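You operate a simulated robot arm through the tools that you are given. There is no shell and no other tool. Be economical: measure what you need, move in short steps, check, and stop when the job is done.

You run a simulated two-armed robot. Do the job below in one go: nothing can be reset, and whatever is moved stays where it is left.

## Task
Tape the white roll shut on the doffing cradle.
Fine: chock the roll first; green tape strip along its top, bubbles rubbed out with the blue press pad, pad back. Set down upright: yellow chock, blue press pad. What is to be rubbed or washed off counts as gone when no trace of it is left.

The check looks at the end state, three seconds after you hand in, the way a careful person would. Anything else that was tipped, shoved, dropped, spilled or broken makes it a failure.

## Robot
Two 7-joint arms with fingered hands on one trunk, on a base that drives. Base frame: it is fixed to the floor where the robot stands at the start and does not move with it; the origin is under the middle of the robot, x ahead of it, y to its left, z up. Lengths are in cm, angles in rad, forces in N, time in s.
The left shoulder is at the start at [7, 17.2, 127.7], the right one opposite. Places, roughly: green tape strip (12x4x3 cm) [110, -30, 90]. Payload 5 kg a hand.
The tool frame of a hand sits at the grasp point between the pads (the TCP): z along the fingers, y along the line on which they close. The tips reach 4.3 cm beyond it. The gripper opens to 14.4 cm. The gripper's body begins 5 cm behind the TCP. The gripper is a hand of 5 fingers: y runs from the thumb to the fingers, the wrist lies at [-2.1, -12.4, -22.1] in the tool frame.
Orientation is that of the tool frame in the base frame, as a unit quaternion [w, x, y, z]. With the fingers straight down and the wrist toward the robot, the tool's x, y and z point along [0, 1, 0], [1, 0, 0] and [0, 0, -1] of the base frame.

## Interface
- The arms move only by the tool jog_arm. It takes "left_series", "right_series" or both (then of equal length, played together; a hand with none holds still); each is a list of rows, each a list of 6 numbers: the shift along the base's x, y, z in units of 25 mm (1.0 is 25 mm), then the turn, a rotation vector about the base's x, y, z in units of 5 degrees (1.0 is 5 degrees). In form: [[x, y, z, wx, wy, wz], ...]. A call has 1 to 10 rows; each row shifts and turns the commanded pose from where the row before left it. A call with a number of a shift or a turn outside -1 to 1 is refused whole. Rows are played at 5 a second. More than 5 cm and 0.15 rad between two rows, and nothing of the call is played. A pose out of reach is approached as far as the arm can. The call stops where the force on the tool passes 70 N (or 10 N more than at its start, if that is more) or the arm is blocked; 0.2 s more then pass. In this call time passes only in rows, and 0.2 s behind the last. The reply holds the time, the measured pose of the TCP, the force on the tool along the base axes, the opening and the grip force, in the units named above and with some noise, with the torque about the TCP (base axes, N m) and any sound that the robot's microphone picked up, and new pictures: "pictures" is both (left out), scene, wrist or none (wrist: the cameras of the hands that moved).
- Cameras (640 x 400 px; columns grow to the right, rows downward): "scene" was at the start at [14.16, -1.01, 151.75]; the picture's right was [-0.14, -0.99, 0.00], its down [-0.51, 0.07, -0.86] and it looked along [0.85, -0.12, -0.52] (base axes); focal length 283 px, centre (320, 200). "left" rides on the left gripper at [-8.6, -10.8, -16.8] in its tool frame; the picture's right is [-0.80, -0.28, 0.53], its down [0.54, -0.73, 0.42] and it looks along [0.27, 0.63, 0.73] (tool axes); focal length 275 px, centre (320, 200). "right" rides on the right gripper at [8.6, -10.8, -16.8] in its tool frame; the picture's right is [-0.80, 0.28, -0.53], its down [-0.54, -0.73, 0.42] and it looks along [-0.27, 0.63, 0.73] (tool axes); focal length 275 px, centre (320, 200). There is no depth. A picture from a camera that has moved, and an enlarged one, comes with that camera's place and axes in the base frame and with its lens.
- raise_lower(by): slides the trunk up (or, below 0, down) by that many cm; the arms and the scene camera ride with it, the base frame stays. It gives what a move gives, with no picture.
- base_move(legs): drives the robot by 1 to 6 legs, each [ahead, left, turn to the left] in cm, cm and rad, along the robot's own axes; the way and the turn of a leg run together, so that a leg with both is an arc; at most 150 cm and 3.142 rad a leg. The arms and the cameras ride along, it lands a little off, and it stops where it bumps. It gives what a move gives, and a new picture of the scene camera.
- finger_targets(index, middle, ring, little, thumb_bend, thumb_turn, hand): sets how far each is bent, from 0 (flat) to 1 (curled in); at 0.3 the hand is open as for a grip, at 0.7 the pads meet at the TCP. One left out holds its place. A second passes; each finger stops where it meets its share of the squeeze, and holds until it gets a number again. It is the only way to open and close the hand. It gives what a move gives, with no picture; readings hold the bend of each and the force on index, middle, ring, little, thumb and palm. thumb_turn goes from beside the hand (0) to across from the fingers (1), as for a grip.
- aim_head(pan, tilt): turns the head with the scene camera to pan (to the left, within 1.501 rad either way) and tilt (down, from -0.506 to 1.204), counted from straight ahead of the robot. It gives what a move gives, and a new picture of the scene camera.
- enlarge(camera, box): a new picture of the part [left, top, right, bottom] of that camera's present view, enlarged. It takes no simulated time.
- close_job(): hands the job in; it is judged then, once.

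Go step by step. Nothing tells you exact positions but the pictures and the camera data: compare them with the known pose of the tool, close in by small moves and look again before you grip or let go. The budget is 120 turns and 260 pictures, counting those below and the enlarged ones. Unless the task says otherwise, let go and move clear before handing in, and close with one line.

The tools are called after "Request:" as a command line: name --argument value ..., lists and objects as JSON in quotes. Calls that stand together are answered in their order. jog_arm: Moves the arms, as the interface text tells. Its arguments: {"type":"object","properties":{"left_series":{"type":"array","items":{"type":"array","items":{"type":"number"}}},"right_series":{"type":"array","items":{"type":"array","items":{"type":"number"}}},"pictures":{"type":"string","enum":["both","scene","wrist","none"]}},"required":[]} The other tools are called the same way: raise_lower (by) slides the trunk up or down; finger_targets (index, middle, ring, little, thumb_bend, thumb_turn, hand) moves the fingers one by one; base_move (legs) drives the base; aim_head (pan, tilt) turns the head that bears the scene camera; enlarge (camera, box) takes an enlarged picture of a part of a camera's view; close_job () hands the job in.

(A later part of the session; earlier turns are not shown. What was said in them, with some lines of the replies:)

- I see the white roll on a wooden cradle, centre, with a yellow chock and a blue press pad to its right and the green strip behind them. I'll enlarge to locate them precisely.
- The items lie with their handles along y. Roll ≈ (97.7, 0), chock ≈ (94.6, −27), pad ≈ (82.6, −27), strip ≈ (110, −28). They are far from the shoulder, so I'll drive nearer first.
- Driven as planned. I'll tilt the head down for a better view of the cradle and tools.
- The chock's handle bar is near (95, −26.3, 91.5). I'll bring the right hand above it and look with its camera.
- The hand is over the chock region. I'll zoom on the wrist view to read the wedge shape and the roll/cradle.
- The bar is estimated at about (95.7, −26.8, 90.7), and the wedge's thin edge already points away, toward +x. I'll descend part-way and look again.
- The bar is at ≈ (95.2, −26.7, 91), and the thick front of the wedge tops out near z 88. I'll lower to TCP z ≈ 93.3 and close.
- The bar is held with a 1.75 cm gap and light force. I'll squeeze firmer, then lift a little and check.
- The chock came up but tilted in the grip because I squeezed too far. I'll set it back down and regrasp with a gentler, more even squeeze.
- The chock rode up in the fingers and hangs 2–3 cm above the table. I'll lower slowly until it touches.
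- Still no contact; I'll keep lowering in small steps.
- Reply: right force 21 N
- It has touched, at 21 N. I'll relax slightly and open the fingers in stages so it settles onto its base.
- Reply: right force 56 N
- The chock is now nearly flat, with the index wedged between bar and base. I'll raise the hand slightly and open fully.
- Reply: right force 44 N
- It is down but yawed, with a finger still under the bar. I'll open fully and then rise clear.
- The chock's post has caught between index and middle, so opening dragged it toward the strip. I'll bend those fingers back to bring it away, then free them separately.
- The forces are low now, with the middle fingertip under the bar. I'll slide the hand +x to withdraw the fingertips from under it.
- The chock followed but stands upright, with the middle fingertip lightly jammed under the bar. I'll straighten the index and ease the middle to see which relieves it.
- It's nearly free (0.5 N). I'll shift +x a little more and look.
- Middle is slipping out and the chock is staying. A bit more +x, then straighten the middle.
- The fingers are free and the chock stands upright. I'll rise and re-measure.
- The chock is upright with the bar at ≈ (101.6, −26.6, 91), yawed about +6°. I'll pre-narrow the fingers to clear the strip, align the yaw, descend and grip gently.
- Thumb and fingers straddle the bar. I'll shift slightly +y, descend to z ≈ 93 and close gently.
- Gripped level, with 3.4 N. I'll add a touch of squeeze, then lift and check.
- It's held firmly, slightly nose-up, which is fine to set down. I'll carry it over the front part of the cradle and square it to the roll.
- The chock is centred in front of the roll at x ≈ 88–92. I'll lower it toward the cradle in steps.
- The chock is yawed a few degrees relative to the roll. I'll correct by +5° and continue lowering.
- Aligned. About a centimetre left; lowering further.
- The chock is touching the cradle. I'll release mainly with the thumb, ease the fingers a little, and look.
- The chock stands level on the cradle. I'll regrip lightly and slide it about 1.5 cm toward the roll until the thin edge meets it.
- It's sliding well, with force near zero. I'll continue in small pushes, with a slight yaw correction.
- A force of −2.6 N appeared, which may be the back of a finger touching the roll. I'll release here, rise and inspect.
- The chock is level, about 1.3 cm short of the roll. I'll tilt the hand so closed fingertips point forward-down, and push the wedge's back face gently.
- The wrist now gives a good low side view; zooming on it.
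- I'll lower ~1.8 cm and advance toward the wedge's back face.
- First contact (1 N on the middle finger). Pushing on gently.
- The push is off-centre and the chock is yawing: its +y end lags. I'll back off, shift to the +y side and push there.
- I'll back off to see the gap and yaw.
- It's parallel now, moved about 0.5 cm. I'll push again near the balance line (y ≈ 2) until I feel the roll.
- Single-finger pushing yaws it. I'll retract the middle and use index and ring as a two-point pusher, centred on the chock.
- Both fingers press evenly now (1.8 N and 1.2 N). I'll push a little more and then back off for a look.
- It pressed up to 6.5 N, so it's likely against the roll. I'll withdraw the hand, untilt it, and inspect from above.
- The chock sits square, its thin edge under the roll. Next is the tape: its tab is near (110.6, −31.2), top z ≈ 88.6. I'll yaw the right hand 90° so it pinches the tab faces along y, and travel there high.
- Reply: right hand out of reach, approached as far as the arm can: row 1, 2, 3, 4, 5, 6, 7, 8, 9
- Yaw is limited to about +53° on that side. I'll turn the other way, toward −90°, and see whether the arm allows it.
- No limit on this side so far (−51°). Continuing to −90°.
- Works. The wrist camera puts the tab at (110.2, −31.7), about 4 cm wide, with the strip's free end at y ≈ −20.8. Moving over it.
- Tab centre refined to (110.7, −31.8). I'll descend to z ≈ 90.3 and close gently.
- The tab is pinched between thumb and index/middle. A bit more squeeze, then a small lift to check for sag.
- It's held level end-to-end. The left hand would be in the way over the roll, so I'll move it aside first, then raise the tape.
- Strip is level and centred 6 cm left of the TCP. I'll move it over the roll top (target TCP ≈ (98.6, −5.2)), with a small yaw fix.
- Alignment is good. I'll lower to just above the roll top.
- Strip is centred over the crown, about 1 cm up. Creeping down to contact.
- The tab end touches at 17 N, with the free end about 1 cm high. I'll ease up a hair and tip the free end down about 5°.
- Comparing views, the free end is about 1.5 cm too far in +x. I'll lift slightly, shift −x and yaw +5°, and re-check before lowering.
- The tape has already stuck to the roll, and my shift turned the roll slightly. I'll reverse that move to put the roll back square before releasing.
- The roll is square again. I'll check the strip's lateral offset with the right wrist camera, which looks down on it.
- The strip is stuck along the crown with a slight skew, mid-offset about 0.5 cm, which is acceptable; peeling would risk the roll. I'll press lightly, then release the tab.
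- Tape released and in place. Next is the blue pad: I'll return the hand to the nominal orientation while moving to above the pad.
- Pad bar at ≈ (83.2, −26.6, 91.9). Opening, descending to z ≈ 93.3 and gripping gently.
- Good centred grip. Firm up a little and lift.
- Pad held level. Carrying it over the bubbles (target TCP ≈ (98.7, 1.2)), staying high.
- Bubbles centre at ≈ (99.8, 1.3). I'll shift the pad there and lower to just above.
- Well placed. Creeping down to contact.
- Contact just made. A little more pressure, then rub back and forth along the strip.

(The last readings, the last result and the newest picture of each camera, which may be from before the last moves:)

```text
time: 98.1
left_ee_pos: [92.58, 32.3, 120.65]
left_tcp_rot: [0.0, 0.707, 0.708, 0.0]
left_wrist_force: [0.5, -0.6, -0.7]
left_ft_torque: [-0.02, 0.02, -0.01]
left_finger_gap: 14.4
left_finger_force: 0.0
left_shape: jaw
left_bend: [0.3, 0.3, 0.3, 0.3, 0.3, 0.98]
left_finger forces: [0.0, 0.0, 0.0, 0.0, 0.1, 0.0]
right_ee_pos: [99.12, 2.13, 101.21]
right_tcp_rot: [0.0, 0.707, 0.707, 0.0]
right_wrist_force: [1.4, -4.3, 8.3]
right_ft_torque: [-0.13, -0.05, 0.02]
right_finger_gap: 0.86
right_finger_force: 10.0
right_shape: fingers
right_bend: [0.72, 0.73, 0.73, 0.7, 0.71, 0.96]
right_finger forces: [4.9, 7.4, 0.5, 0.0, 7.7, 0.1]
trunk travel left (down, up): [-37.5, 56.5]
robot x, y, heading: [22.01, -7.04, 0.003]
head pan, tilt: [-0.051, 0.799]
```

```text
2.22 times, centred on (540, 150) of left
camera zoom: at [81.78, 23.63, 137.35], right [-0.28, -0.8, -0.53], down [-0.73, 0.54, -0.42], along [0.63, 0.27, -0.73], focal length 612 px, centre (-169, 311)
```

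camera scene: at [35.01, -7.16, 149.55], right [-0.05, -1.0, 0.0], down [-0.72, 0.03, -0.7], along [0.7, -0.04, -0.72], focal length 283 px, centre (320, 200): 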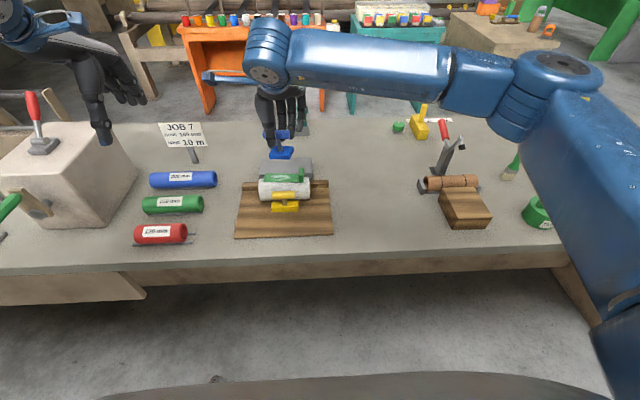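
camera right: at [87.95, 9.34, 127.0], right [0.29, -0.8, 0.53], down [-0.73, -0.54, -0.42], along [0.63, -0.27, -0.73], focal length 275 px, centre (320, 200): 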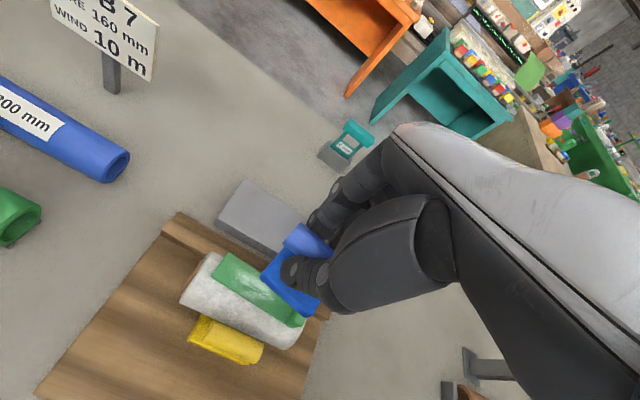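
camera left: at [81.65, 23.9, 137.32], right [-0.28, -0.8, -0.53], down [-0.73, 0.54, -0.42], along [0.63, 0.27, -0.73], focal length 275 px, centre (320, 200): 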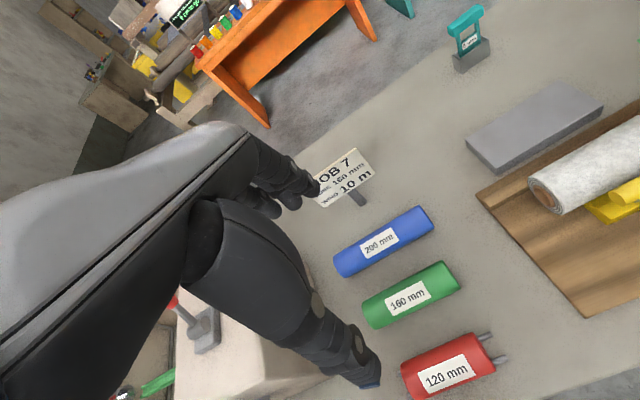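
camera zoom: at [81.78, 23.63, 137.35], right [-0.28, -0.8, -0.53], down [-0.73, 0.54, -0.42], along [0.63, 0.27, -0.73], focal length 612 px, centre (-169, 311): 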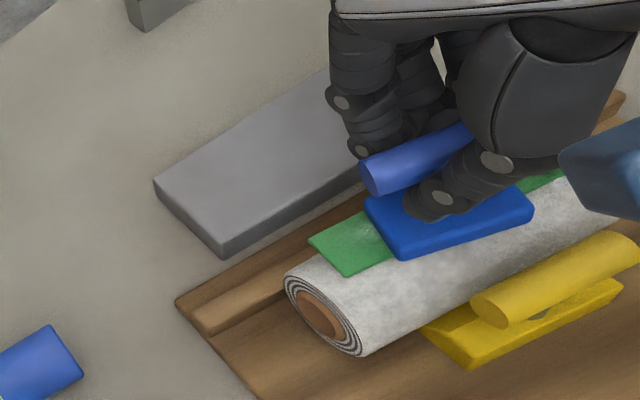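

The pad dragged the roll about 1 cm to the left at 8 N. I'll drag it back to the right, then lift and look at the bubbles.

Request:
jog_arm --right_series '[[0, -0.2, 0, 0, 0, 0], [0, -0.3, 0, 0, 0, 0], [0, 0, 0.4, 0, 0, 0], [0, 0, 0.8, 0, 0, 0], [-0.8, 0, 0.8, 0, 0, 0], [-1, 0, 0, 0, 0, 0]]' --pictures "none"

Request:
enlarge --camera "scene" --box '[230, 120, 340, 215]'

Request:
enlarge --camera "left" --box '[440, 60, 640, 240]'

```text
time: 99.5
left_ee_pos: [92.7, 32.44, 120.68]
left_tcp_rot: [0.0, 0.707, 0.708, 0.0]
left_wrist_force: [0.0, 0.8, -0.5]
left_ft_torque: [-0.01, 0.02, 0.03]
left_finger_gap: 14.39
left_finger_force: 0.0
left_shape: jaw
left_bend: [0.3, 0.3, 0.3, 0.3, 0.3, 0.98]
left_finger forces: [0.0, 0.0, 0.0, 0.1, 0.1, 0.0]
right_ee_pos: [94.69, 0.98, 106.03]
right_tcp_rot: [-0.001, 0.707, 0.707, 0.0]
right_wrist_force: [-0.5, -0.2, -1.4]
right_ft_torque: [0.0, -0.01, 0.02]
right_finger_gap: 0.83
right_finger_force: 9.2
right_shape: fingers
right_bend: [0.72, 0.73, 0.73, 0.7, 0.71, 0.96]
right_finger forces: [5.9, 3.4, 0.8, 0.0, 8.9, 0.1]
trunk travel left (down, up): [-37.5, 56.5]
robot x, y, heading: [21.57, -7.17, -0.001]
head pan, tilt: [-0.051, 0.799]
```

```text
4.21 times, centred on (285, 168) of scene
camera zoom: at [34.91, -7.36, 149.56], right [-0.05, -1.0, 0.0], down [-0.72, 0.04, -0.7], along [0.7, -0.03, -0.72], focal length 1193 px, centre (467, 337)
```

zoom: 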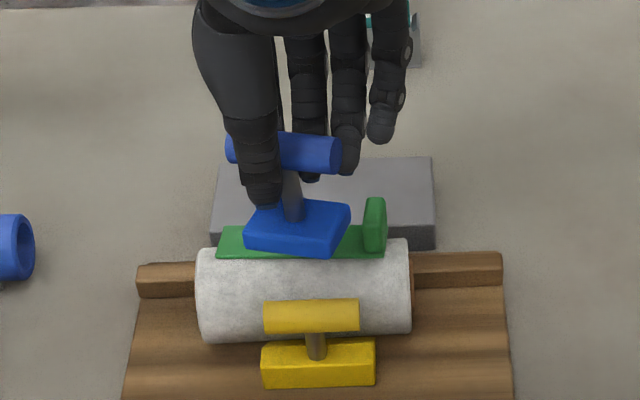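

```text
2.22 times, centred on (540, 150) of left
camera zoom: at [81.77, 23.71, 137.33], right [-0.28, -0.8, -0.53], down [-0.73, 0.54, -0.42], along [0.63, 0.27, -0.73], focal length 612 px, centre (-169, 311)
```

zoom: 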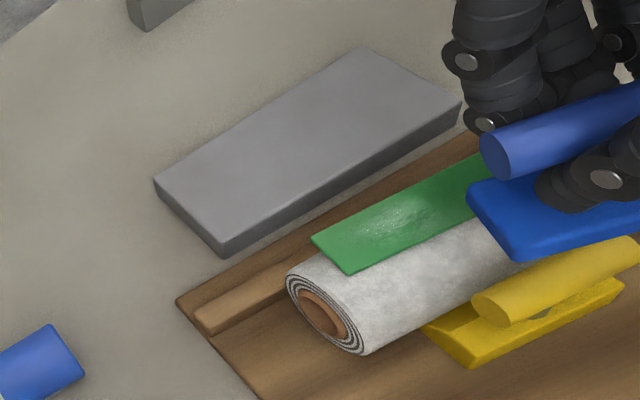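

Most bubbles are gone, with a faint trace left. Zooming in to locate it.

Request:
enlarge --camera "left" --box '[560, 110, 640, 190]'

Request:
jog_arm --right_series '[[-0.5, 0, 0, 0, 0, 0], [-0.5, 0, 0, 0, 0, 0]]' --pictures "none"

Request:
enlarge --camera "scene" --box '[260, 150, 320, 200]'

```text
5.00 times, centred on (600, 150) of left
camera zoom: at [81.77, 23.71, 137.33], right [-0.28, -0.8, -0.53], down [-0.73, 0.54, -0.42], along [0.63, 0.27, -0.73], focal length 1376 px, centre (-1080, 450)
```

zoom: 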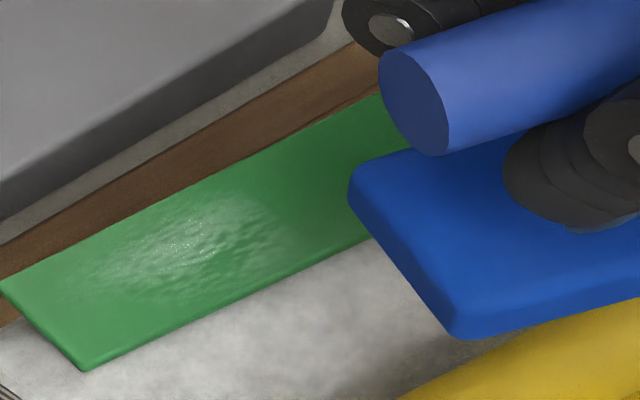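

```text
time: 100.1
left_ee_pos: [92.67, 32.4, 120.65]
left_tcp_rot: [-0.001, 0.706, 0.708, 0.0]
left_wrist_force: [-0.7, 0.6, 0.0]
left_ft_torque: [-0.03, -0.03, 0.02]
left_finger_gap: 14.36
left_finger_force: 0.1
left_shape: jaw
left_bend: [0.3, 0.3, 0.3, 0.3, 0.3, 0.98]
left_finger forces: [0.0, 0.1, 0.0, 0.1, 0.0, 0.0]
right_ee_pos: [92.1, 0.82, 106.11]
right_tcp_rot: [-0.001, 0.706, 0.708, 0.0]
right_wrist_force: [-0.1, 1.1, -1.0]
right_ft_torque: [0.0, 0.0, 0.0]
right_finger_gap: 0.82
right_finger_force: 9.3
right_shape: fingers
right_bend: [0.72, 0.73, 0.73, 0.7, 0.71, 0.96]
right_finger forces: [5.8, 3.4, 0.8, 0.0, 8.9, 0.0]
trunk travel left (down, up): [-37.5, 56.5]
robot x, y, heading: [21.25, -7.31, 0.008]
head pan, tilt: [-0.051, 0.799]
```

```text
8.00 times, centred on (290, 175) of scene
camera zoom: at [34.93, -7.35, 149.56], right [-0.05, -1.0, 0.0], down [-0.72, 0.04, -0.7], along [0.7, -0.03, -0.72], focal length 2267 px, centre (560, 400)
```

zoom: 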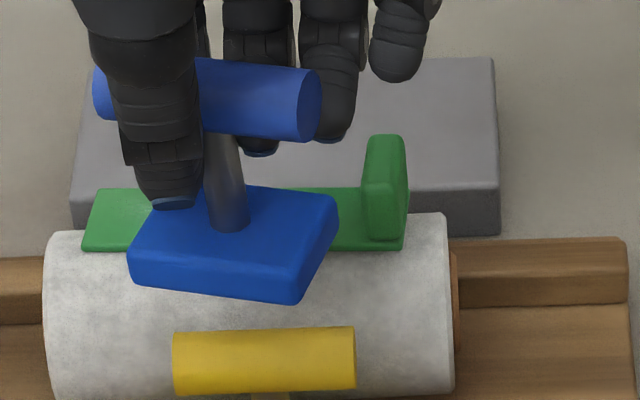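

The bubbles are faded but still visible; more strokes are needed, biased to bring the roll back right, at light pressure.

Request:
jog_arm --right_series '[[1, 0.5, 0, 0, 0, 0], [1, 0.4, 0, 0, 0, 0], [0.85, 0, -0.6, 0, 0, 0], [0, 0, -0.8, 0, 0, 0], [0, 0, -0.45, 0, 0, 0], [0, 0, -0.08, 0, 0, 0]]' --pictures "none"

Request:
jog_arm --right_series '[[0, -0.35, -0.02, 0, 0, 0], [0, -0.35, 0, 0, 0, 0], [0, -0.35, 0, 0, 0, 0], [0, 0.35, 0.02, 0, 0, 0], [0, 0.35, 0, 0, 0, 0], [0, 0.35, 0, 0, 0, 0], [0, -0.35, -0.02, 0, 0, 0], [0, -0.35, 0, 0, 0, 0], [0, -0.35, 0, 0, 0, 0]]' --pictures "none"

Request:
enlarge --camera "scene" --box '[230, 120, 340, 215]'

Request:
enlarge --camera "left" --box '[440, 60, 640, 240]'

```text
time: 101.5
left_ee_pos: [92.6, 32.34, 120.56]
left_tcp_rot: [0.0, 0.706, 0.708, 0.0]
left_wrist_force: [-0.2, -0.6, 0.1]
left_ft_torque: [0.01, -0.01, -0.02]
left_finger_gap: 14.38
left_finger_force: 0.1
left_shape: jaw
left_bend: [0.3, 0.3, 0.3, 0.3, 0.3, 0.98]
left_finger forces: [0.0, 0.0, 0.0, 0.0, 0.0, 0.1]
right_ee_pos: [99.38, 3.15, 101.23]
right_tcp_rot: [-0.001, 0.706, 0.708, 0.0]
right_wrist_force: [-0.5, 0.9, -1.2]
right_ft_torque: [0.05, -0.02, -0.03]
right_finger_gap: 0.82
right_finger_force: 9.6
right_shape: fingers
right_bend: [0.72, 0.73, 0.73, 0.7, 0.71, 0.96]
right_finger forces: [5.7, 3.3, 0.8, 0.0, 8.9, 0.1]
trunk travel left (down, up): [-37.5, 56.5]
robot x, y, heading: [21.51, -7.02, -0.002]
head pan, tilt: [-0.051, 0.799]
```

```text
time: 103.5
left_ee_pos: [92.64, 32.46, 120.56]
left_tcp_rot: [0.0, 0.707, 0.708, 0.001]
left_wrist_force: [0.3, -0.5, 0.2]
left_ft_torque: [0.03, 0.03, 0.0]
left_finger_gap: 14.36
left_finger_force: 0.0
left_shape: jaw
left_bend: [0.3, 0.3, 0.3, 0.3, 0.3, 0.98]
left_finger forces: [0.0, 0.0, 0.1, 0.0, 0.1, 0.1]
right_ee_pos: [99.39, 0.49, 101.32]
right_tcp_rot: [-0.002, 0.706, 0.708, 0.0]
right_wrist_force: [-0.3, 0.9, -1.0]
right_ft_torque: [0.05, -0.03, 0.03]
right_finger_gap: 0.8
right_finger_force: 9.7
right_shape: fingers
right_bend: [0.72, 0.73, 0.73, 0.7, 0.71, 0.96]
right_finger forces: [5.7, 3.3, 0.7, 0.0, 8.8, 0.0]
trunk travel left (down, up): [-37.5, 56.5]
robot x, y, heading: [21.66, -7.46, 0.002]
head pan, tilt: [-0.051, 0.799]
```

```text
4.21 times, centred on (285, 168) of scene
camera zoom: at [34.97, -7.39, 149.56], right [-0.05, -1.0, 0.0], down [-0.72, 0.04, -0.7], along [0.7, -0.03, -0.72], focal length 1193 px, centre (467, 337)
```

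zoom: 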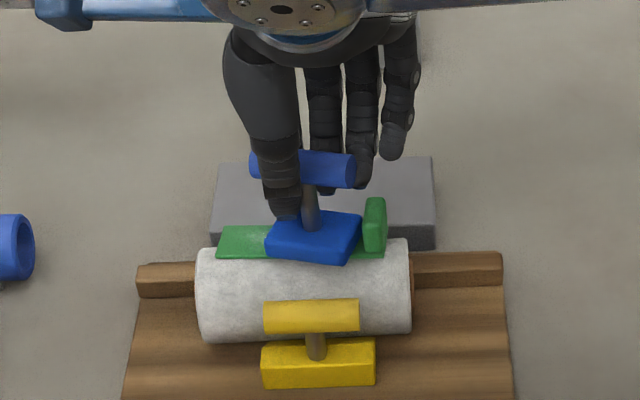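

```text
2.22 times, centred on (540, 150) of left
camera zoom: at [81.82, 23.69, 137.31], right [-0.28, -0.8, -0.53], down [-0.73, 0.54, -0.42], along [0.63, 0.27, -0.73], focal length 612 px, centre (-169, 311)
```

zoom: 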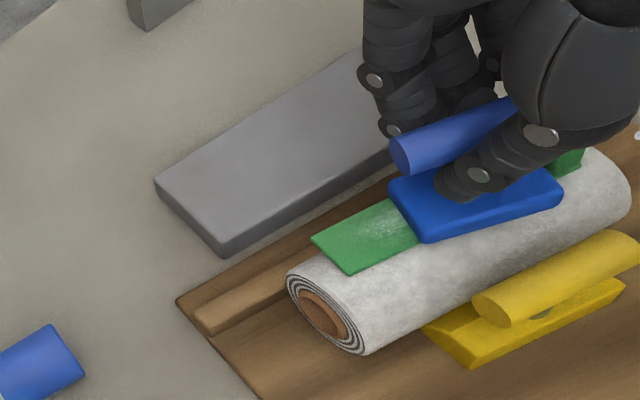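

No pressure that time; the pad rode up slightly in the grip. I'll go back, lower until I feel light contact, then stroke.

Request:
jog_arm --right_series '[[0, 0.5, 0.05, 0, 0, 0], [0, 0.4, 0, 0, 0, 0], [0, 0, -0.12, 0, 0, 0], [0, 0, -0.05, 0, 0, 0]]' --pictures "none"

```text
time: 104.5
left_ee_pos: [92.72, 32.46, 120.64]
left_tcp_rot: [0.0, 0.707, 0.708, 0.0]
left_wrist_force: [1.0, 0.1, 0.2]
left_ft_torque: [0.01, -0.01, -0.01]
left_finger_gap: 14.36
left_finger_force: 0.0
left_shape: jaw
left_bend: [0.3, 0.3, 0.3, 0.3, 0.3, 0.98]
left_finger forces: [0.0, 0.0, 0.1, 0.0, 0.0, 0.0]
right_ee_pos: [99.43, 2.81, 101.02]
right_tcp_rot: [-0.002, 0.707, 0.707, 0.001]
right_wrist_force: [0.1, -1.5, 3.4]
right_ft_torque: [-0.01, -0.04, 0.03]
right_finger_gap: 0.8
right_finger_force: 9.1
right_shape: fingers
right_bend: [0.72, 0.73, 0.73, 0.7, 0.71, 0.96]
right_finger forces: [5.3, 3.5, 1.0, 0.0, 8.1, 0.0]
trunk travel left (down, up): [-37.5, 56.5]
robot x, y, heading: [21.64, -7.49, 0.001]
head pan, tilt: [-0.051, 0.799]
```

Light contact (about 5 N). Stroking now, starting rightward.

Request:
jog_arm --right_series '[[0, -0.3, 0, 0, 0, 0], [0, -0.4, 0, 0, 0, 0], [0, -0.3, 0, 0, 0, 0], [0, 0.3, 0.02, 0, 0, 0], [0, 0.4, 0, 0, 0, 0], [0, -0.3, -0.02, 0, 0, 0], [0, -0.4, 0, 0, 0, 0], [0, 0.35, 0.02, 0, 0, 0], [0, 0.35, 0, 0, 0, 0], [0, -0.35, -0.02, 0, 0, 0]]' --pictures "none"

Request:
enlarge --camera "left" --box '[440, 60, 640, 240]'

Request:
enlarge --camera "scene" --box '[230, 120, 340, 215]'

```text
time: 106.7
left_ee_pos: [92.6, 32.17, 120.62]
left_tcp_rot: [-0.001, 0.706, 0.708, 0.0]
left_wrist_force: [-1.2, -1.5, -0.1]
left_ft_torque: [0.04, 0.01, -0.02]
left_finger_gap: 14.38
left_finger_force: 0.1
left_shape: jaw
left_bend: [0.3, 0.3, 0.3, 0.3, 0.3, 0.98]
left_finger forces: [0.0, 0.1, 0.0, 0.0, 0.0, 0.0]
right_ee_pos: [99.26, 1.14, 100.96]
right_tcp_rot: [-0.001, 0.707, 0.707, 0.0]
right_wrist_force: [-0.1, 0.1, -0.5]
right_ft_torque: [0.05, -0.01, -0.03]
right_finger_gap: 0.75
right_finger_force: 8.7
right_shape: fingers
right_bend: [0.72, 0.73, 0.73, 0.7, 0.71, 0.96]
right_finger forces: [5.2, 3.5, 0.9, 0.0, 8.9, 0.0]
trunk travel left (down, up): [-37.5, 56.5]
robot x, y, heading: [21.76, -7.36, 0.006]
head pan, tilt: [-0.051, 0.799]
```

```text
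2.22 times, centred on (540, 150) of left
camera zoom: at [81.8, 23.59, 137.34], right [-0.28, -0.8, -0.53], down [-0.73, 0.54, -0.42], along [0.63, 0.27, -0.73], focal length 612 px, centre (-169, 311)
```

zoom: 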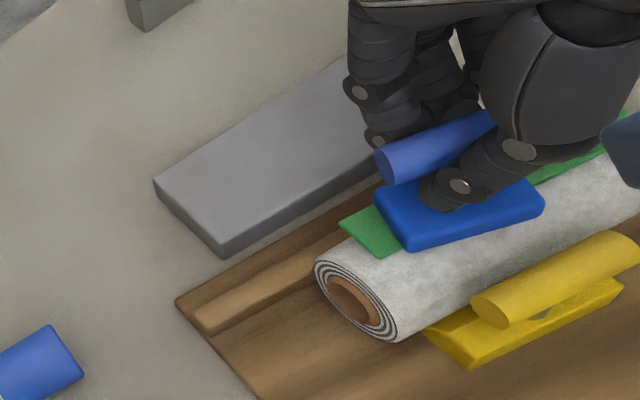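

```text
4.21 times, centred on (285, 168) of scene
camera zoom: at [34.95, -7.49, 149.56], right [-0.05, -1.0, 0.0], down [-0.72, 0.04, -0.7], along [0.7, -0.03, -0.72], focal length 1193 px, centre (467, 337)
```

zoom: 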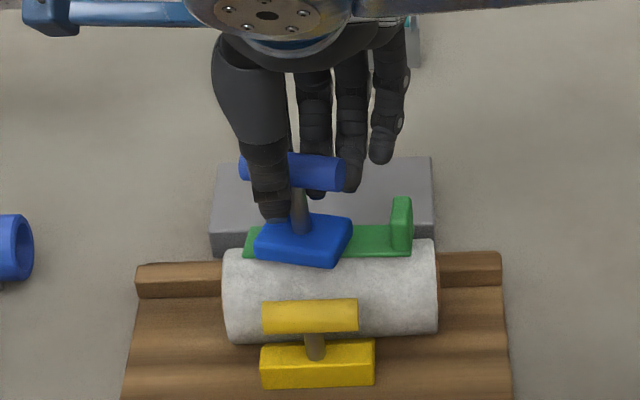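

The roll is now slightly right of its start. Lifting to see the bubbles.

Request:
jog_arm --right_series '[[0, 0, 0.5, 0, 0, 0], [-0.5, 0, 0.8, 0, 0, 0], [-1, -0.4, 0.8, 0, 0, 0], [-1, -0.6, 0, 0, 0, 0], [-0.5, -0.6, 0, 0, 0, 0]]' --pictures "none"

Request:
enlarge --camera "left" --box '[540, 90, 640, 190]'

Request:
enlarge --camera "scene" --box '[250, 140, 330, 210]'

```text
time: 107.9
left_ee_pos: [92.56, 32.42, 120.75]
left_tcp_rot: [0.0, 0.706, 0.708, 0.001]
left_wrist_force: [0.6, 0.1, -0.4]
left_ft_torque: [0.0, -0.01, 0.01]
left_finger_gap: 14.35
left_finger_force: 0.1
left_shape: jaw
left_bend: [0.3, 0.3, 0.3, 0.3, 0.3, 0.98]
left_finger forces: [0.0, 0.1, 0.0, 0.0, 0.1, 0.0]
right_ee_pos: [91.85, -2.92, 106.4]
right_tcp_rot: [-0.001, 0.707, 0.707, 0.0]
right_wrist_force: [-0.2, 0.6, -1.2]
right_ft_torque: [0.03, -0.01, -0.02]
right_finger_gap: 0.75
right_finger_force: 9.7
right_shape: fingers
right_bend: [0.72, 0.73, 0.73, 0.7, 0.71, 0.96]
right_finger forces: [5.3, 3.7, 0.8, 0.0, 8.9, 0.0]
trunk travel left (down, up): [-37.5, 56.5]
robot x, y, heading: [21.81, -7.58, 0.004]
head pan, tilt: [-0.051, 0.799]
```

```text
4.00 times, centred on (590, 140) of left
camera zoom: at [81.79, 23.65, 137.34], right [-0.28, -0.8, -0.53], down [-0.73, 0.54, -0.42], along [0.63, 0.27, -0.73], focal length 1101 px, centre (-760, 440)
```

zoom: 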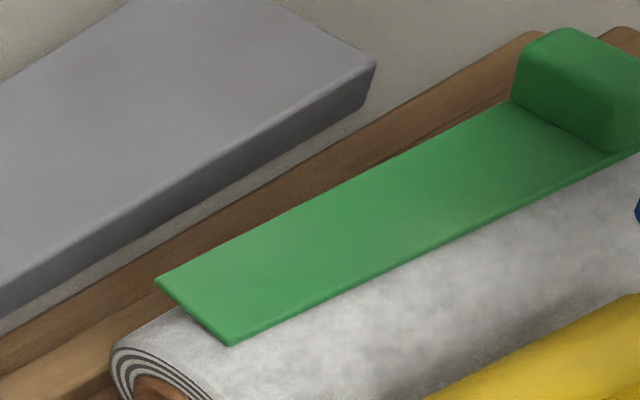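

```text
5.71 times, centred on (290, 175) of scene
camera zoom: at [34.94, -7.44, 149.56], right [-0.05, -1.0, 0.0], down [-0.72, 0.04, -0.7], along [0.7, -0.03, -0.72], focal length 1619 px, centre (491, 343)
```

zoom: 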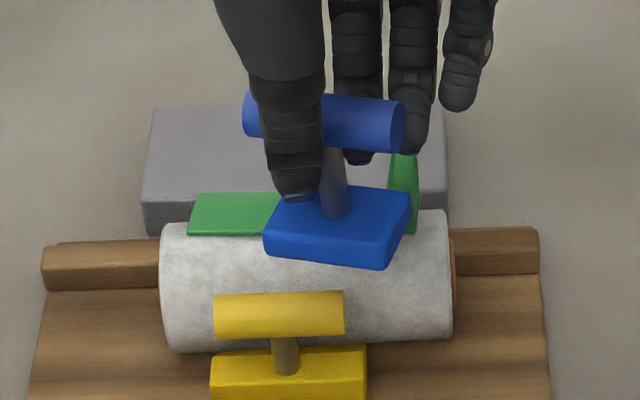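

No bubble trace is left, and the roll rests square with the chock under it. Now returning the pad to its original spot (TCP ≈ (83.2, −26.3)), squaring its yaw.

Request:
jog_arm --right_series '[[-0.5, -0.9, 0, 0, 0, 0], [-0.5, -1, 0, 0, 0, 0], [-0.5, -1, 0, 0, 0, 0.4], [-0.5, -1, 0, 0, 0, 0.4], [-0.5, -1, 0, 0, 0, 0.4], [-0.5, -1, 0, 0, 0, 0.3], [-0.45, -1, 0, 0, 0, 0], [0, -1, -0.8, 0, 0, 0], [0, -1, -0.8, 0, 0, 0], [0, -0.45, -0.8, 0, 0, 0]]'

Request:
enlarge --camera "scene" --box '[340, 150, 420, 250]'

Request:
enlarge --camera "right" --box '[180, 180, 380, 330]'

```text
time: 110.1
left_ee_pos: [92.62, 32.26, 120.7]
left_tcp_rot: [0.0, 0.707, 0.707, 0.0]
left_wrist_force: [-0.4, 0.1, -1.1]
left_ft_torque: [0.0, -0.01, 0.0]
left_finger_gap: 14.39
left_finger_force: 0.2
left_shape: jaw
left_bend: [0.3, 0.3, 0.3, 0.3, 0.3, 0.98]
left_finger forces: [0.0, 0.0, 0.0, 0.0, 0.0, 0.0]
right_ee_pos: [83.04, -26.12, 99.99]
right_tcp_rot: [-0.002, 0.659, 0.752, 0.0]
right_wrist_force: [-0.1, 0.4, -2.1]
right_ft_torque: [0.01, 0.01, -0.02]
right_finger_gap: 0.76
right_finger_force: 9.8
right_shape: fingers
right_bend: [0.72, 0.73, 0.73, 0.7, 0.71, 0.96]
right_finger forces: [5.1, 3.6, 0.7, 0.0, 8.8, 0.1]
trunk travel left (down, up): [-37.5, 56.5]
robot x, y, heading: [21.93, -7.25, 0.002]
head pan, tilt: [-0.051, 0.799]
camera scene: at [34.99, -7.41, 149.56], right [-0.05, -1.0, 0.0], down [-0.72, 0.04, -0.7], along [0.7, -0.03, -0.72], focal length 283 px, centre (320, 200)
camera right: at [71.26, -19.22, 116.83], right [0.39, -0.75, 0.53], down [-0.65, -0.63, -0.42], along [0.66, -0.18, -0.73], focal length 275 px, centre (320, 200)
```

scene: 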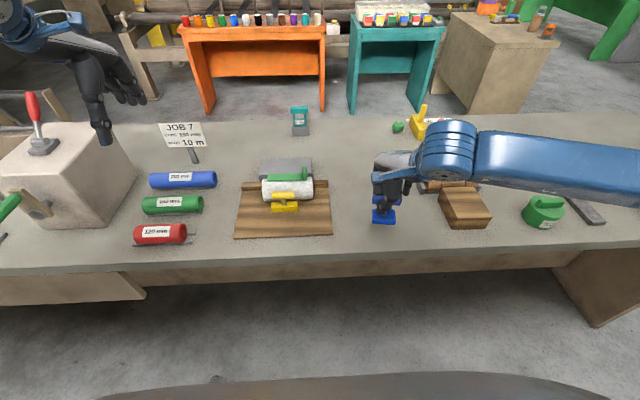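
right: 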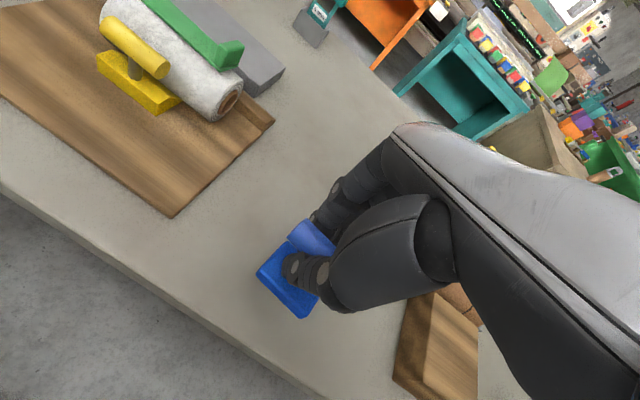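

```text
4.00 times, centred on (380, 200) of scene
camera zoom: at [34.99, -7.41, 149.56], right [-0.05, -1.0, 0.0], down [-0.72, 0.04, -0.7], along [0.7, -0.03, -0.72], focal length 1133 px, centre (80, 200)
```

zoom: 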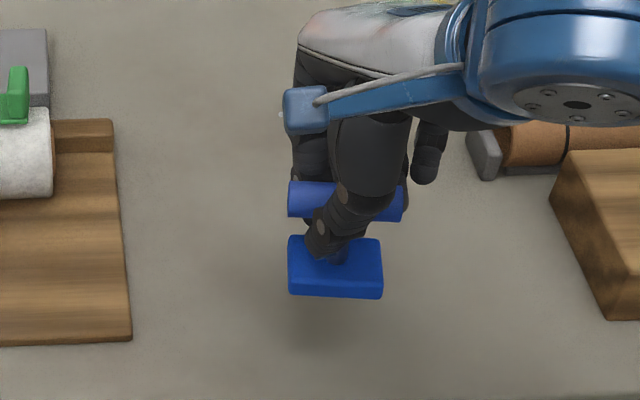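

```text
2.67 times, centred on (280, 255) of right
camera zoom: at [71.26, -19.22, 116.83], right [0.39, -0.75, 0.53], down [-0.65, -0.63, -0.42], along [0.66, -0.18, -0.73], focal length 734 px, centre (427, 53)
```

zoom: 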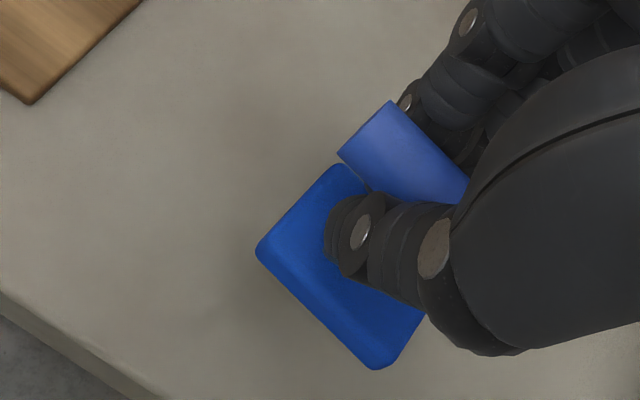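

Square and over its spot. Lowering, then creeping to touch.

Request:
jog_arm --right_series '[[-0.1, 0.12, -0.8, 0, 0, 0], [0, 0, -0.8, 0, 0, 0], [0, 0, -0.6, 0, 0, 0], [0, 0, -0.2, 0, 0, 0]]' --pictures "none"

Request:
jog_arm --right_series '[[0, 0, -0.15, 0, 0, 0], [0, 0, -0.1, 0, 0, 0]]' --pictures "none"

Request:
enlarge --camera "scene" --box '[340, 150, 420, 250]'

```text
time: 111.1
left_ee_pos: [92.61, 32.3, 120.6]
left_tcp_rot: [0.0, 0.707, 0.707, 0.0]
left_wrist_force: [-0.1, -0.4, 0.7]
left_ft_torque: [0.02, -0.01, 0.0]
left_finger_gap: 14.37
left_finger_force: 0.1
left_shape: jaw
left_bend: [0.3, 0.3, 0.3, 0.3, 0.3, 0.98]
left_finger forces: [0.1, 0.1, 0.0, 0.1, 0.0, 0.1]
right_ee_pos: [83.01, -26.0, 94.08]
right_tcp_rot: [-0.001, 0.658, 0.753, 0.001]
right_wrist_force: [0.1, -0.1, -1.5]
right_ft_torque: [0.05, 0.0, 0.02]
right_finger_gap: 0.75
right_finger_force: 9.2
right_shape: fingers
right_bend: [0.72, 0.73, 0.73, 0.7, 0.71, 0.96]
right_finger forces: [5.2, 3.6, 0.8, 0.1, 8.8, 0.0]
trunk travel left (down, up): [-37.5, 56.5]
robot x, y, heading: [21.62, -7.19, 0.001]
head pan, tilt: [-0.051, 0.799]
```

```text
time: 111.7
left_ee_pos: [92.63, 32.52, 120.66]
left_tcp_rot: [0.0, 0.707, 0.707, 0.0]
left_wrist_force: [-0.5, -0.3, 0.0]
left_ft_torque: [0.01, 0.01, 0.04]
left_finger_gap: 14.38
left_finger_force: 0.1
left_shape: jaw
left_bend: [0.3, 0.3, 0.3, 0.3, 0.3, 0.98]
left_finger forces: [0.1, 0.0, 0.0, 0.0, 0.1, 0.0]
right_ee_pos: [82.98, -26.07, 93.46]
right_tcp_rot: [-0.002, 0.659, 0.752, 0.001]
right_wrist_force: [-0.6, -0.6, -1.2]
right_ft_torque: [0.0, -0.02, 0.0]
right_finger_gap: 0.76
right_finger_force: 8.9
right_shape: fingers
right_bend: [0.72, 0.73, 0.73, 0.7, 0.71, 0.96]
right_finger forces: [5.1, 3.6, 0.8, 0.0, 8.8, 0.0]
trunk travel left (down, up): [-37.5, 56.5]
robot x, y, heading: [21.51, -7.17, 0.003]
head pan, tilt: [-0.051, 0.799]
```

```text
4.00 times, centred on (380, 200) of scene
camera zoom: at [34.97, -7.37, 149.56], right [-0.05, -1.0, 0.0], down [-0.72, 0.04, -0.7], along [0.7, -0.03, -0.72], focal length 1133 px, centre (80, 200)
```

zoom: 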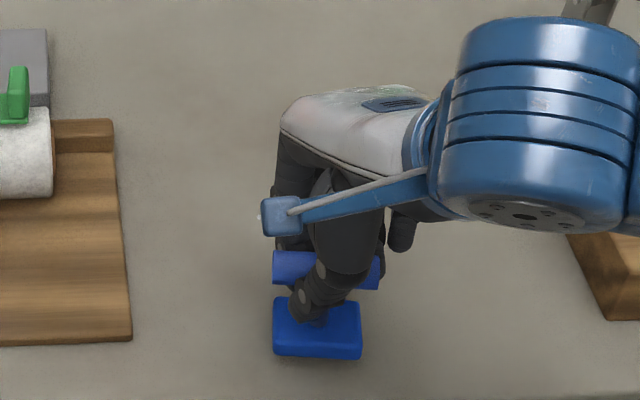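

The pad image matches its original place. A last few millimetres, then check contact.

Request:
jog_arm --right_series '[[0, 0, -0.08, 0, 0, 0], [0, 0, -0.08, 0, 0, 0]]' --pictures "none"

```text
time: 112.3
left_ee_pos: [92.54, 32.27, 120.63]
left_tcp_rot: [0.0, 0.707, 0.707, -0.001]
left_wrist_force: [1.0, -0.3, 0.5]
left_ft_torque: [0.01, 0.02, 0.01]
left_finger_gap: 14.35
left_finger_force: 0.1
left_shape: jaw
left_bend: [0.3, 0.3, 0.3, 0.3, 0.3, 0.98]
left_finger forces: [0.1, 0.1, 0.1, 0.0, 0.0, 0.1]
right_ee_pos: [83.12, -26.06, 93.17]
right_tcp_rot: [-0.002, 0.659, 0.752, 0.0]
right_wrist_force: [0.1, 0.1, -1.6]
right_ft_torque: [0.02, -0.02, 0.0]
right_finger_gap: 0.74
right_finger_force: 8.9
right_shape: fingers
right_bend: [0.72, 0.73, 0.73, 0.7, 0.71, 0.96]
right_finger forces: [5.1, 3.6, 0.9, 0.0, 8.9, 0.0]
trunk travel left (down, up): [-37.5, 56.5]
robot x, y, heading: [21.76, -7.32, 0.006]
head pan, tilt: [-0.051, 0.799]
```

Request:
jog_arm --right_series '[[0, 0, -0.08, 0, 0, 0], [0, 0, -0.08, 0, 0, 0]]' --pictures "none"

```text
time: 112.9
left_ee_pos: [92.58, 32.34, 120.69]
left_tcp_rot: [0.0, 0.706, 0.708, 0.001]
left_wrist_force: [-0.3, 0.3, -0.2]
left_ft_torque: [0.01, 0.01, 0.01]
left_finger_gap: 14.35
left_finger_force: 0.0
left_shape: jaw
left_bend: [0.3, 0.3, 0.3, 0.3, 0.3, 0.98]
left_finger forces: [0.0, 0.0, 0.1, 0.0, 0.0, 0.0]
right_ee_pos: [82.88, -25.91, 92.69]
right_tcp_rot: [-0.001, 0.659, 0.752, 0.0]
right_wrist_force: [-1.1, 0.4, -0.2]
right_ft_torque: [0.01, -0.01, -0.03]
right_finger_gap: 0.7
right_finger_force: 9.7
right_shape: fingers
right_bend: [0.72, 0.73, 0.73, 0.7, 0.71, 0.96]
right_finger forces: [4.9, 3.6, 0.7, 0.1, 9.1, 0.0]
trunk travel left (down, up): [-37.5, 56.5]
robot x, y, heading: [21.57, -7.41, -0.001]
head pan, tilt: [-0.051, 0.799]
```

Light contact now. Releasing with thumb first and fingers slightly, as worked with the chock.

Request:
finger_targets --hand "right" --index 0.65 --middle 0.65 --ring 0.65 --little 0.65 --thumb_bend 0.45

Request:
enlarge --camera "scene" --box '[340, 150, 420, 250]'

Request:
enlarge --camera "right" --box '[180, 180, 380, 330]'

```text
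time: 113.9
left_ee_pos: [92.71, 32.43, 120.58]
left_tcp_rot: [0.0, 0.707, 0.708, 0.0]
left_wrist_force: [0.5, 0.4, -0.5]
left_ft_torque: [-0.02, 0.02, -0.01]
left_finger_gap: 14.37
left_finger_force: 0.2
left_shape: jaw
left_bend: [0.3, 0.3, 0.3, 0.3, 0.3, 0.98]
left_finger forces: [0.0, 0.0, 0.0, 0.0, 0.0, 0.1]
right_ee_pos: [82.93, -25.97, 92.74]
right_tcp_rot: [-0.001, 0.658, 0.753, 0.0]
right_wrist_force: [0.0, 0.7, -0.1]
right_ft_torque: [-0.03, -0.01, 0.0]
right_finger_gap: 6.0
right_finger_force: 0.2
right_shape: fingers
right_bend: [0.65, 0.65, 0.65, 0.65, 0.45, 0.97]
right_finger forces: [0.0, 0.1, 0.1, 0.1, 0.1, 0.0]
trunk travel left (down, up): [-37.5, 56.5]
robot x, y, heading: [21.83, -7.1, 0.005]
head pan, tilt: [-0.051, 0.799]
```

```text
4.00 times, centred on (380, 200) of scene
camera zoom: at [34.95, -7.37, 149.56], right [-0.05, -1.0, 0.0], down [-0.72, 0.04, -0.7], along [0.7, -0.03, -0.72], focal length 1133 px, centre (80, 200)
```

zoom: 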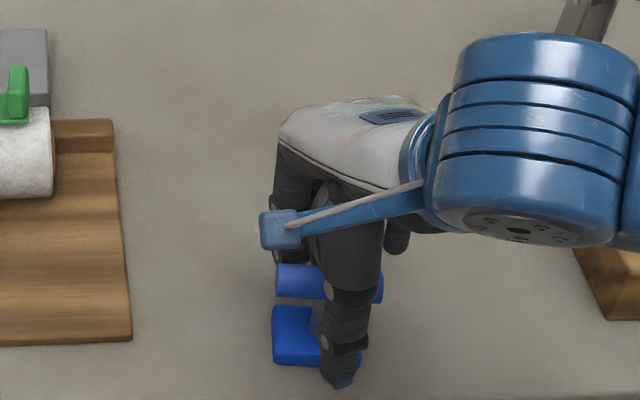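

```text
2.67 times, centred on (280, 255) of right
camera zoom: at [71.16, -18.98, 109.53], right [0.39, -0.75, 0.53], down [-0.65, -0.63, -0.42], along [0.66, -0.18, -0.73], focal length 734 px, centre (427, 53)
```

zoom: 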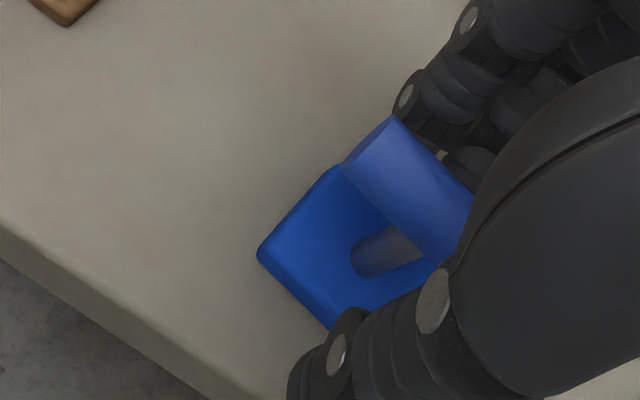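

The pad stands free and level. Rising clear with a small +x offset so nothing hooks.

Request:
jog_arm --right_series '[[0.15, 0, 0.1, 0, 0, 0], [0, 0, 0.5, 0, 0, 0], [0, 0, 1, 0, 0, 0], [0, 0, 1, 0, 0, 0], [0, -0.5, 1, 0, 0, 0], [0, -1, 1, 0, 0, 0], [0, -1, 0, 0, 0, 0], [0, -1, 0, 0, 0, 0]]'

Request:
enlarge --camera "scene" --box '[225, 140, 405, 245]'

Request:
enlarge --camera "left" --box '[480, 60, 640, 240]'

```text
time: 115.7
left_ee_pos: [92.47, 32.33, 120.57]
left_tcp_rot: [-0.001, 0.707, 0.708, 0.001]
left_wrist_force: [0.0, -0.7, 0.2]
left_ft_torque: [0.06, -0.03, 0.04]
left_finger_gap: 14.36
left_finger_force: 0.0
left_shape: jaw
left_bend: [0.3, 0.3, 0.3, 0.3, 0.3, 0.98]
left_finger forces: [0.0, 0.0, 0.0, 0.0, 0.0, 0.1]
right_ee_pos: [83.26, -34.72, 104.22]
right_tcp_rot: [-0.001, 0.658, 0.753, 0.0]
right_wrist_force: [0.5, 0.3, 1.3]
right_ft_torque: [0.0, -0.01, 0.02]
right_finger_gap: 6.01
right_finger_force: 0.3
right_shape: fingers
right_bend: [0.65, 0.65, 0.65, 0.65, 0.45, 0.98]
right_finger forces: [0.0, 0.0, 0.0, 0.0, 0.0, 0.1]
trunk travel left (down, up): [-37.5, 56.5]
robot x, y, heading: [21.63, -7.51, 0.002]
head pan, tilt: [-0.051, 0.799]
camera scene: at [34.87, -7.48, 149.57], right [-0.05, -1.0, 0.0], down [-0.72, 0.04, -0.7], along [0.7, -0.03, -0.72], focal length 283 px, centre (320, 200)
camera right: at [71.4, -27.89, 121.09], right [0.39, -0.75, 0.53], down [-0.65, -0.63, -0.42], along [0.66, -0.18, -0.73], focal length 275 px, centre (320, 200)
```

scene: 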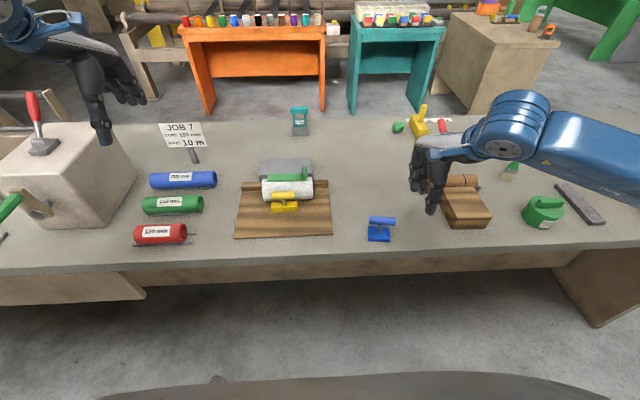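
right: 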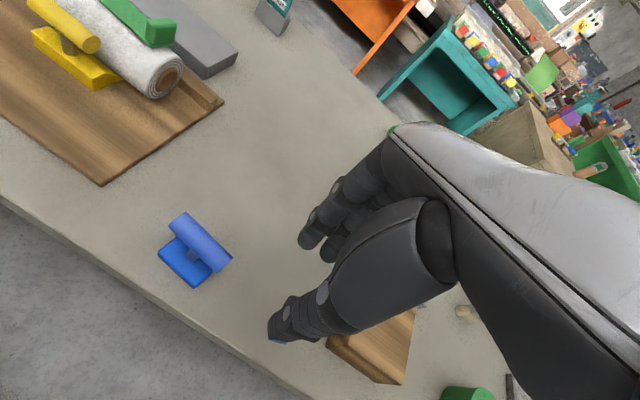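

```text
3.56 times, centred on (315, 192) of scene
camera zoom: at [34.87, -7.48, 149.57], right [-0.05, -1.0, 0.0], down [-0.72, 0.04, -0.7], along [0.7, -0.03, -0.72], focal length 1007 px, centre (338, 227)
```

zoom: 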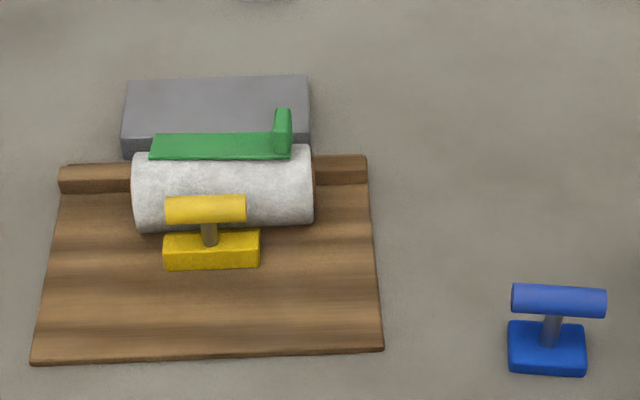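

```text
2.22 times, centred on (560, 150) of left
camera zoom: at [81.71, 23.62, 137.38], right [-0.28, -0.8, -0.53], down [-0.73, 0.54, -0.42], along [0.63, 0.27, -0.73], focal length 612 px, centre (-213, 311)
```

zoom: 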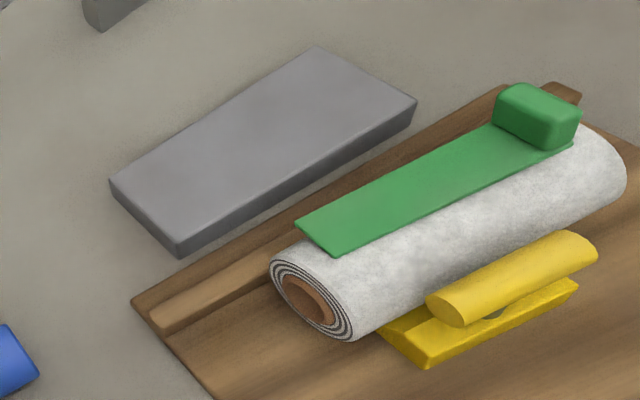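

The roll is chocked, the tape lies along its top with no bubbles left, and the pad is back upright where it stood. Both hands are clear, so I'm handing in.

Request:
close_job

```text
The job is handed in.
```

I've handed the job in: the roll is chocked and taped shut along its top, no bubbles are left, and the blue pad is back upright on its spot. The tape sits slightly skewed and about 0.5 cm off the roll's centre line, because it stuck at first contact. The roll ended up about 0.7 cm right of where it started after the rubbing.
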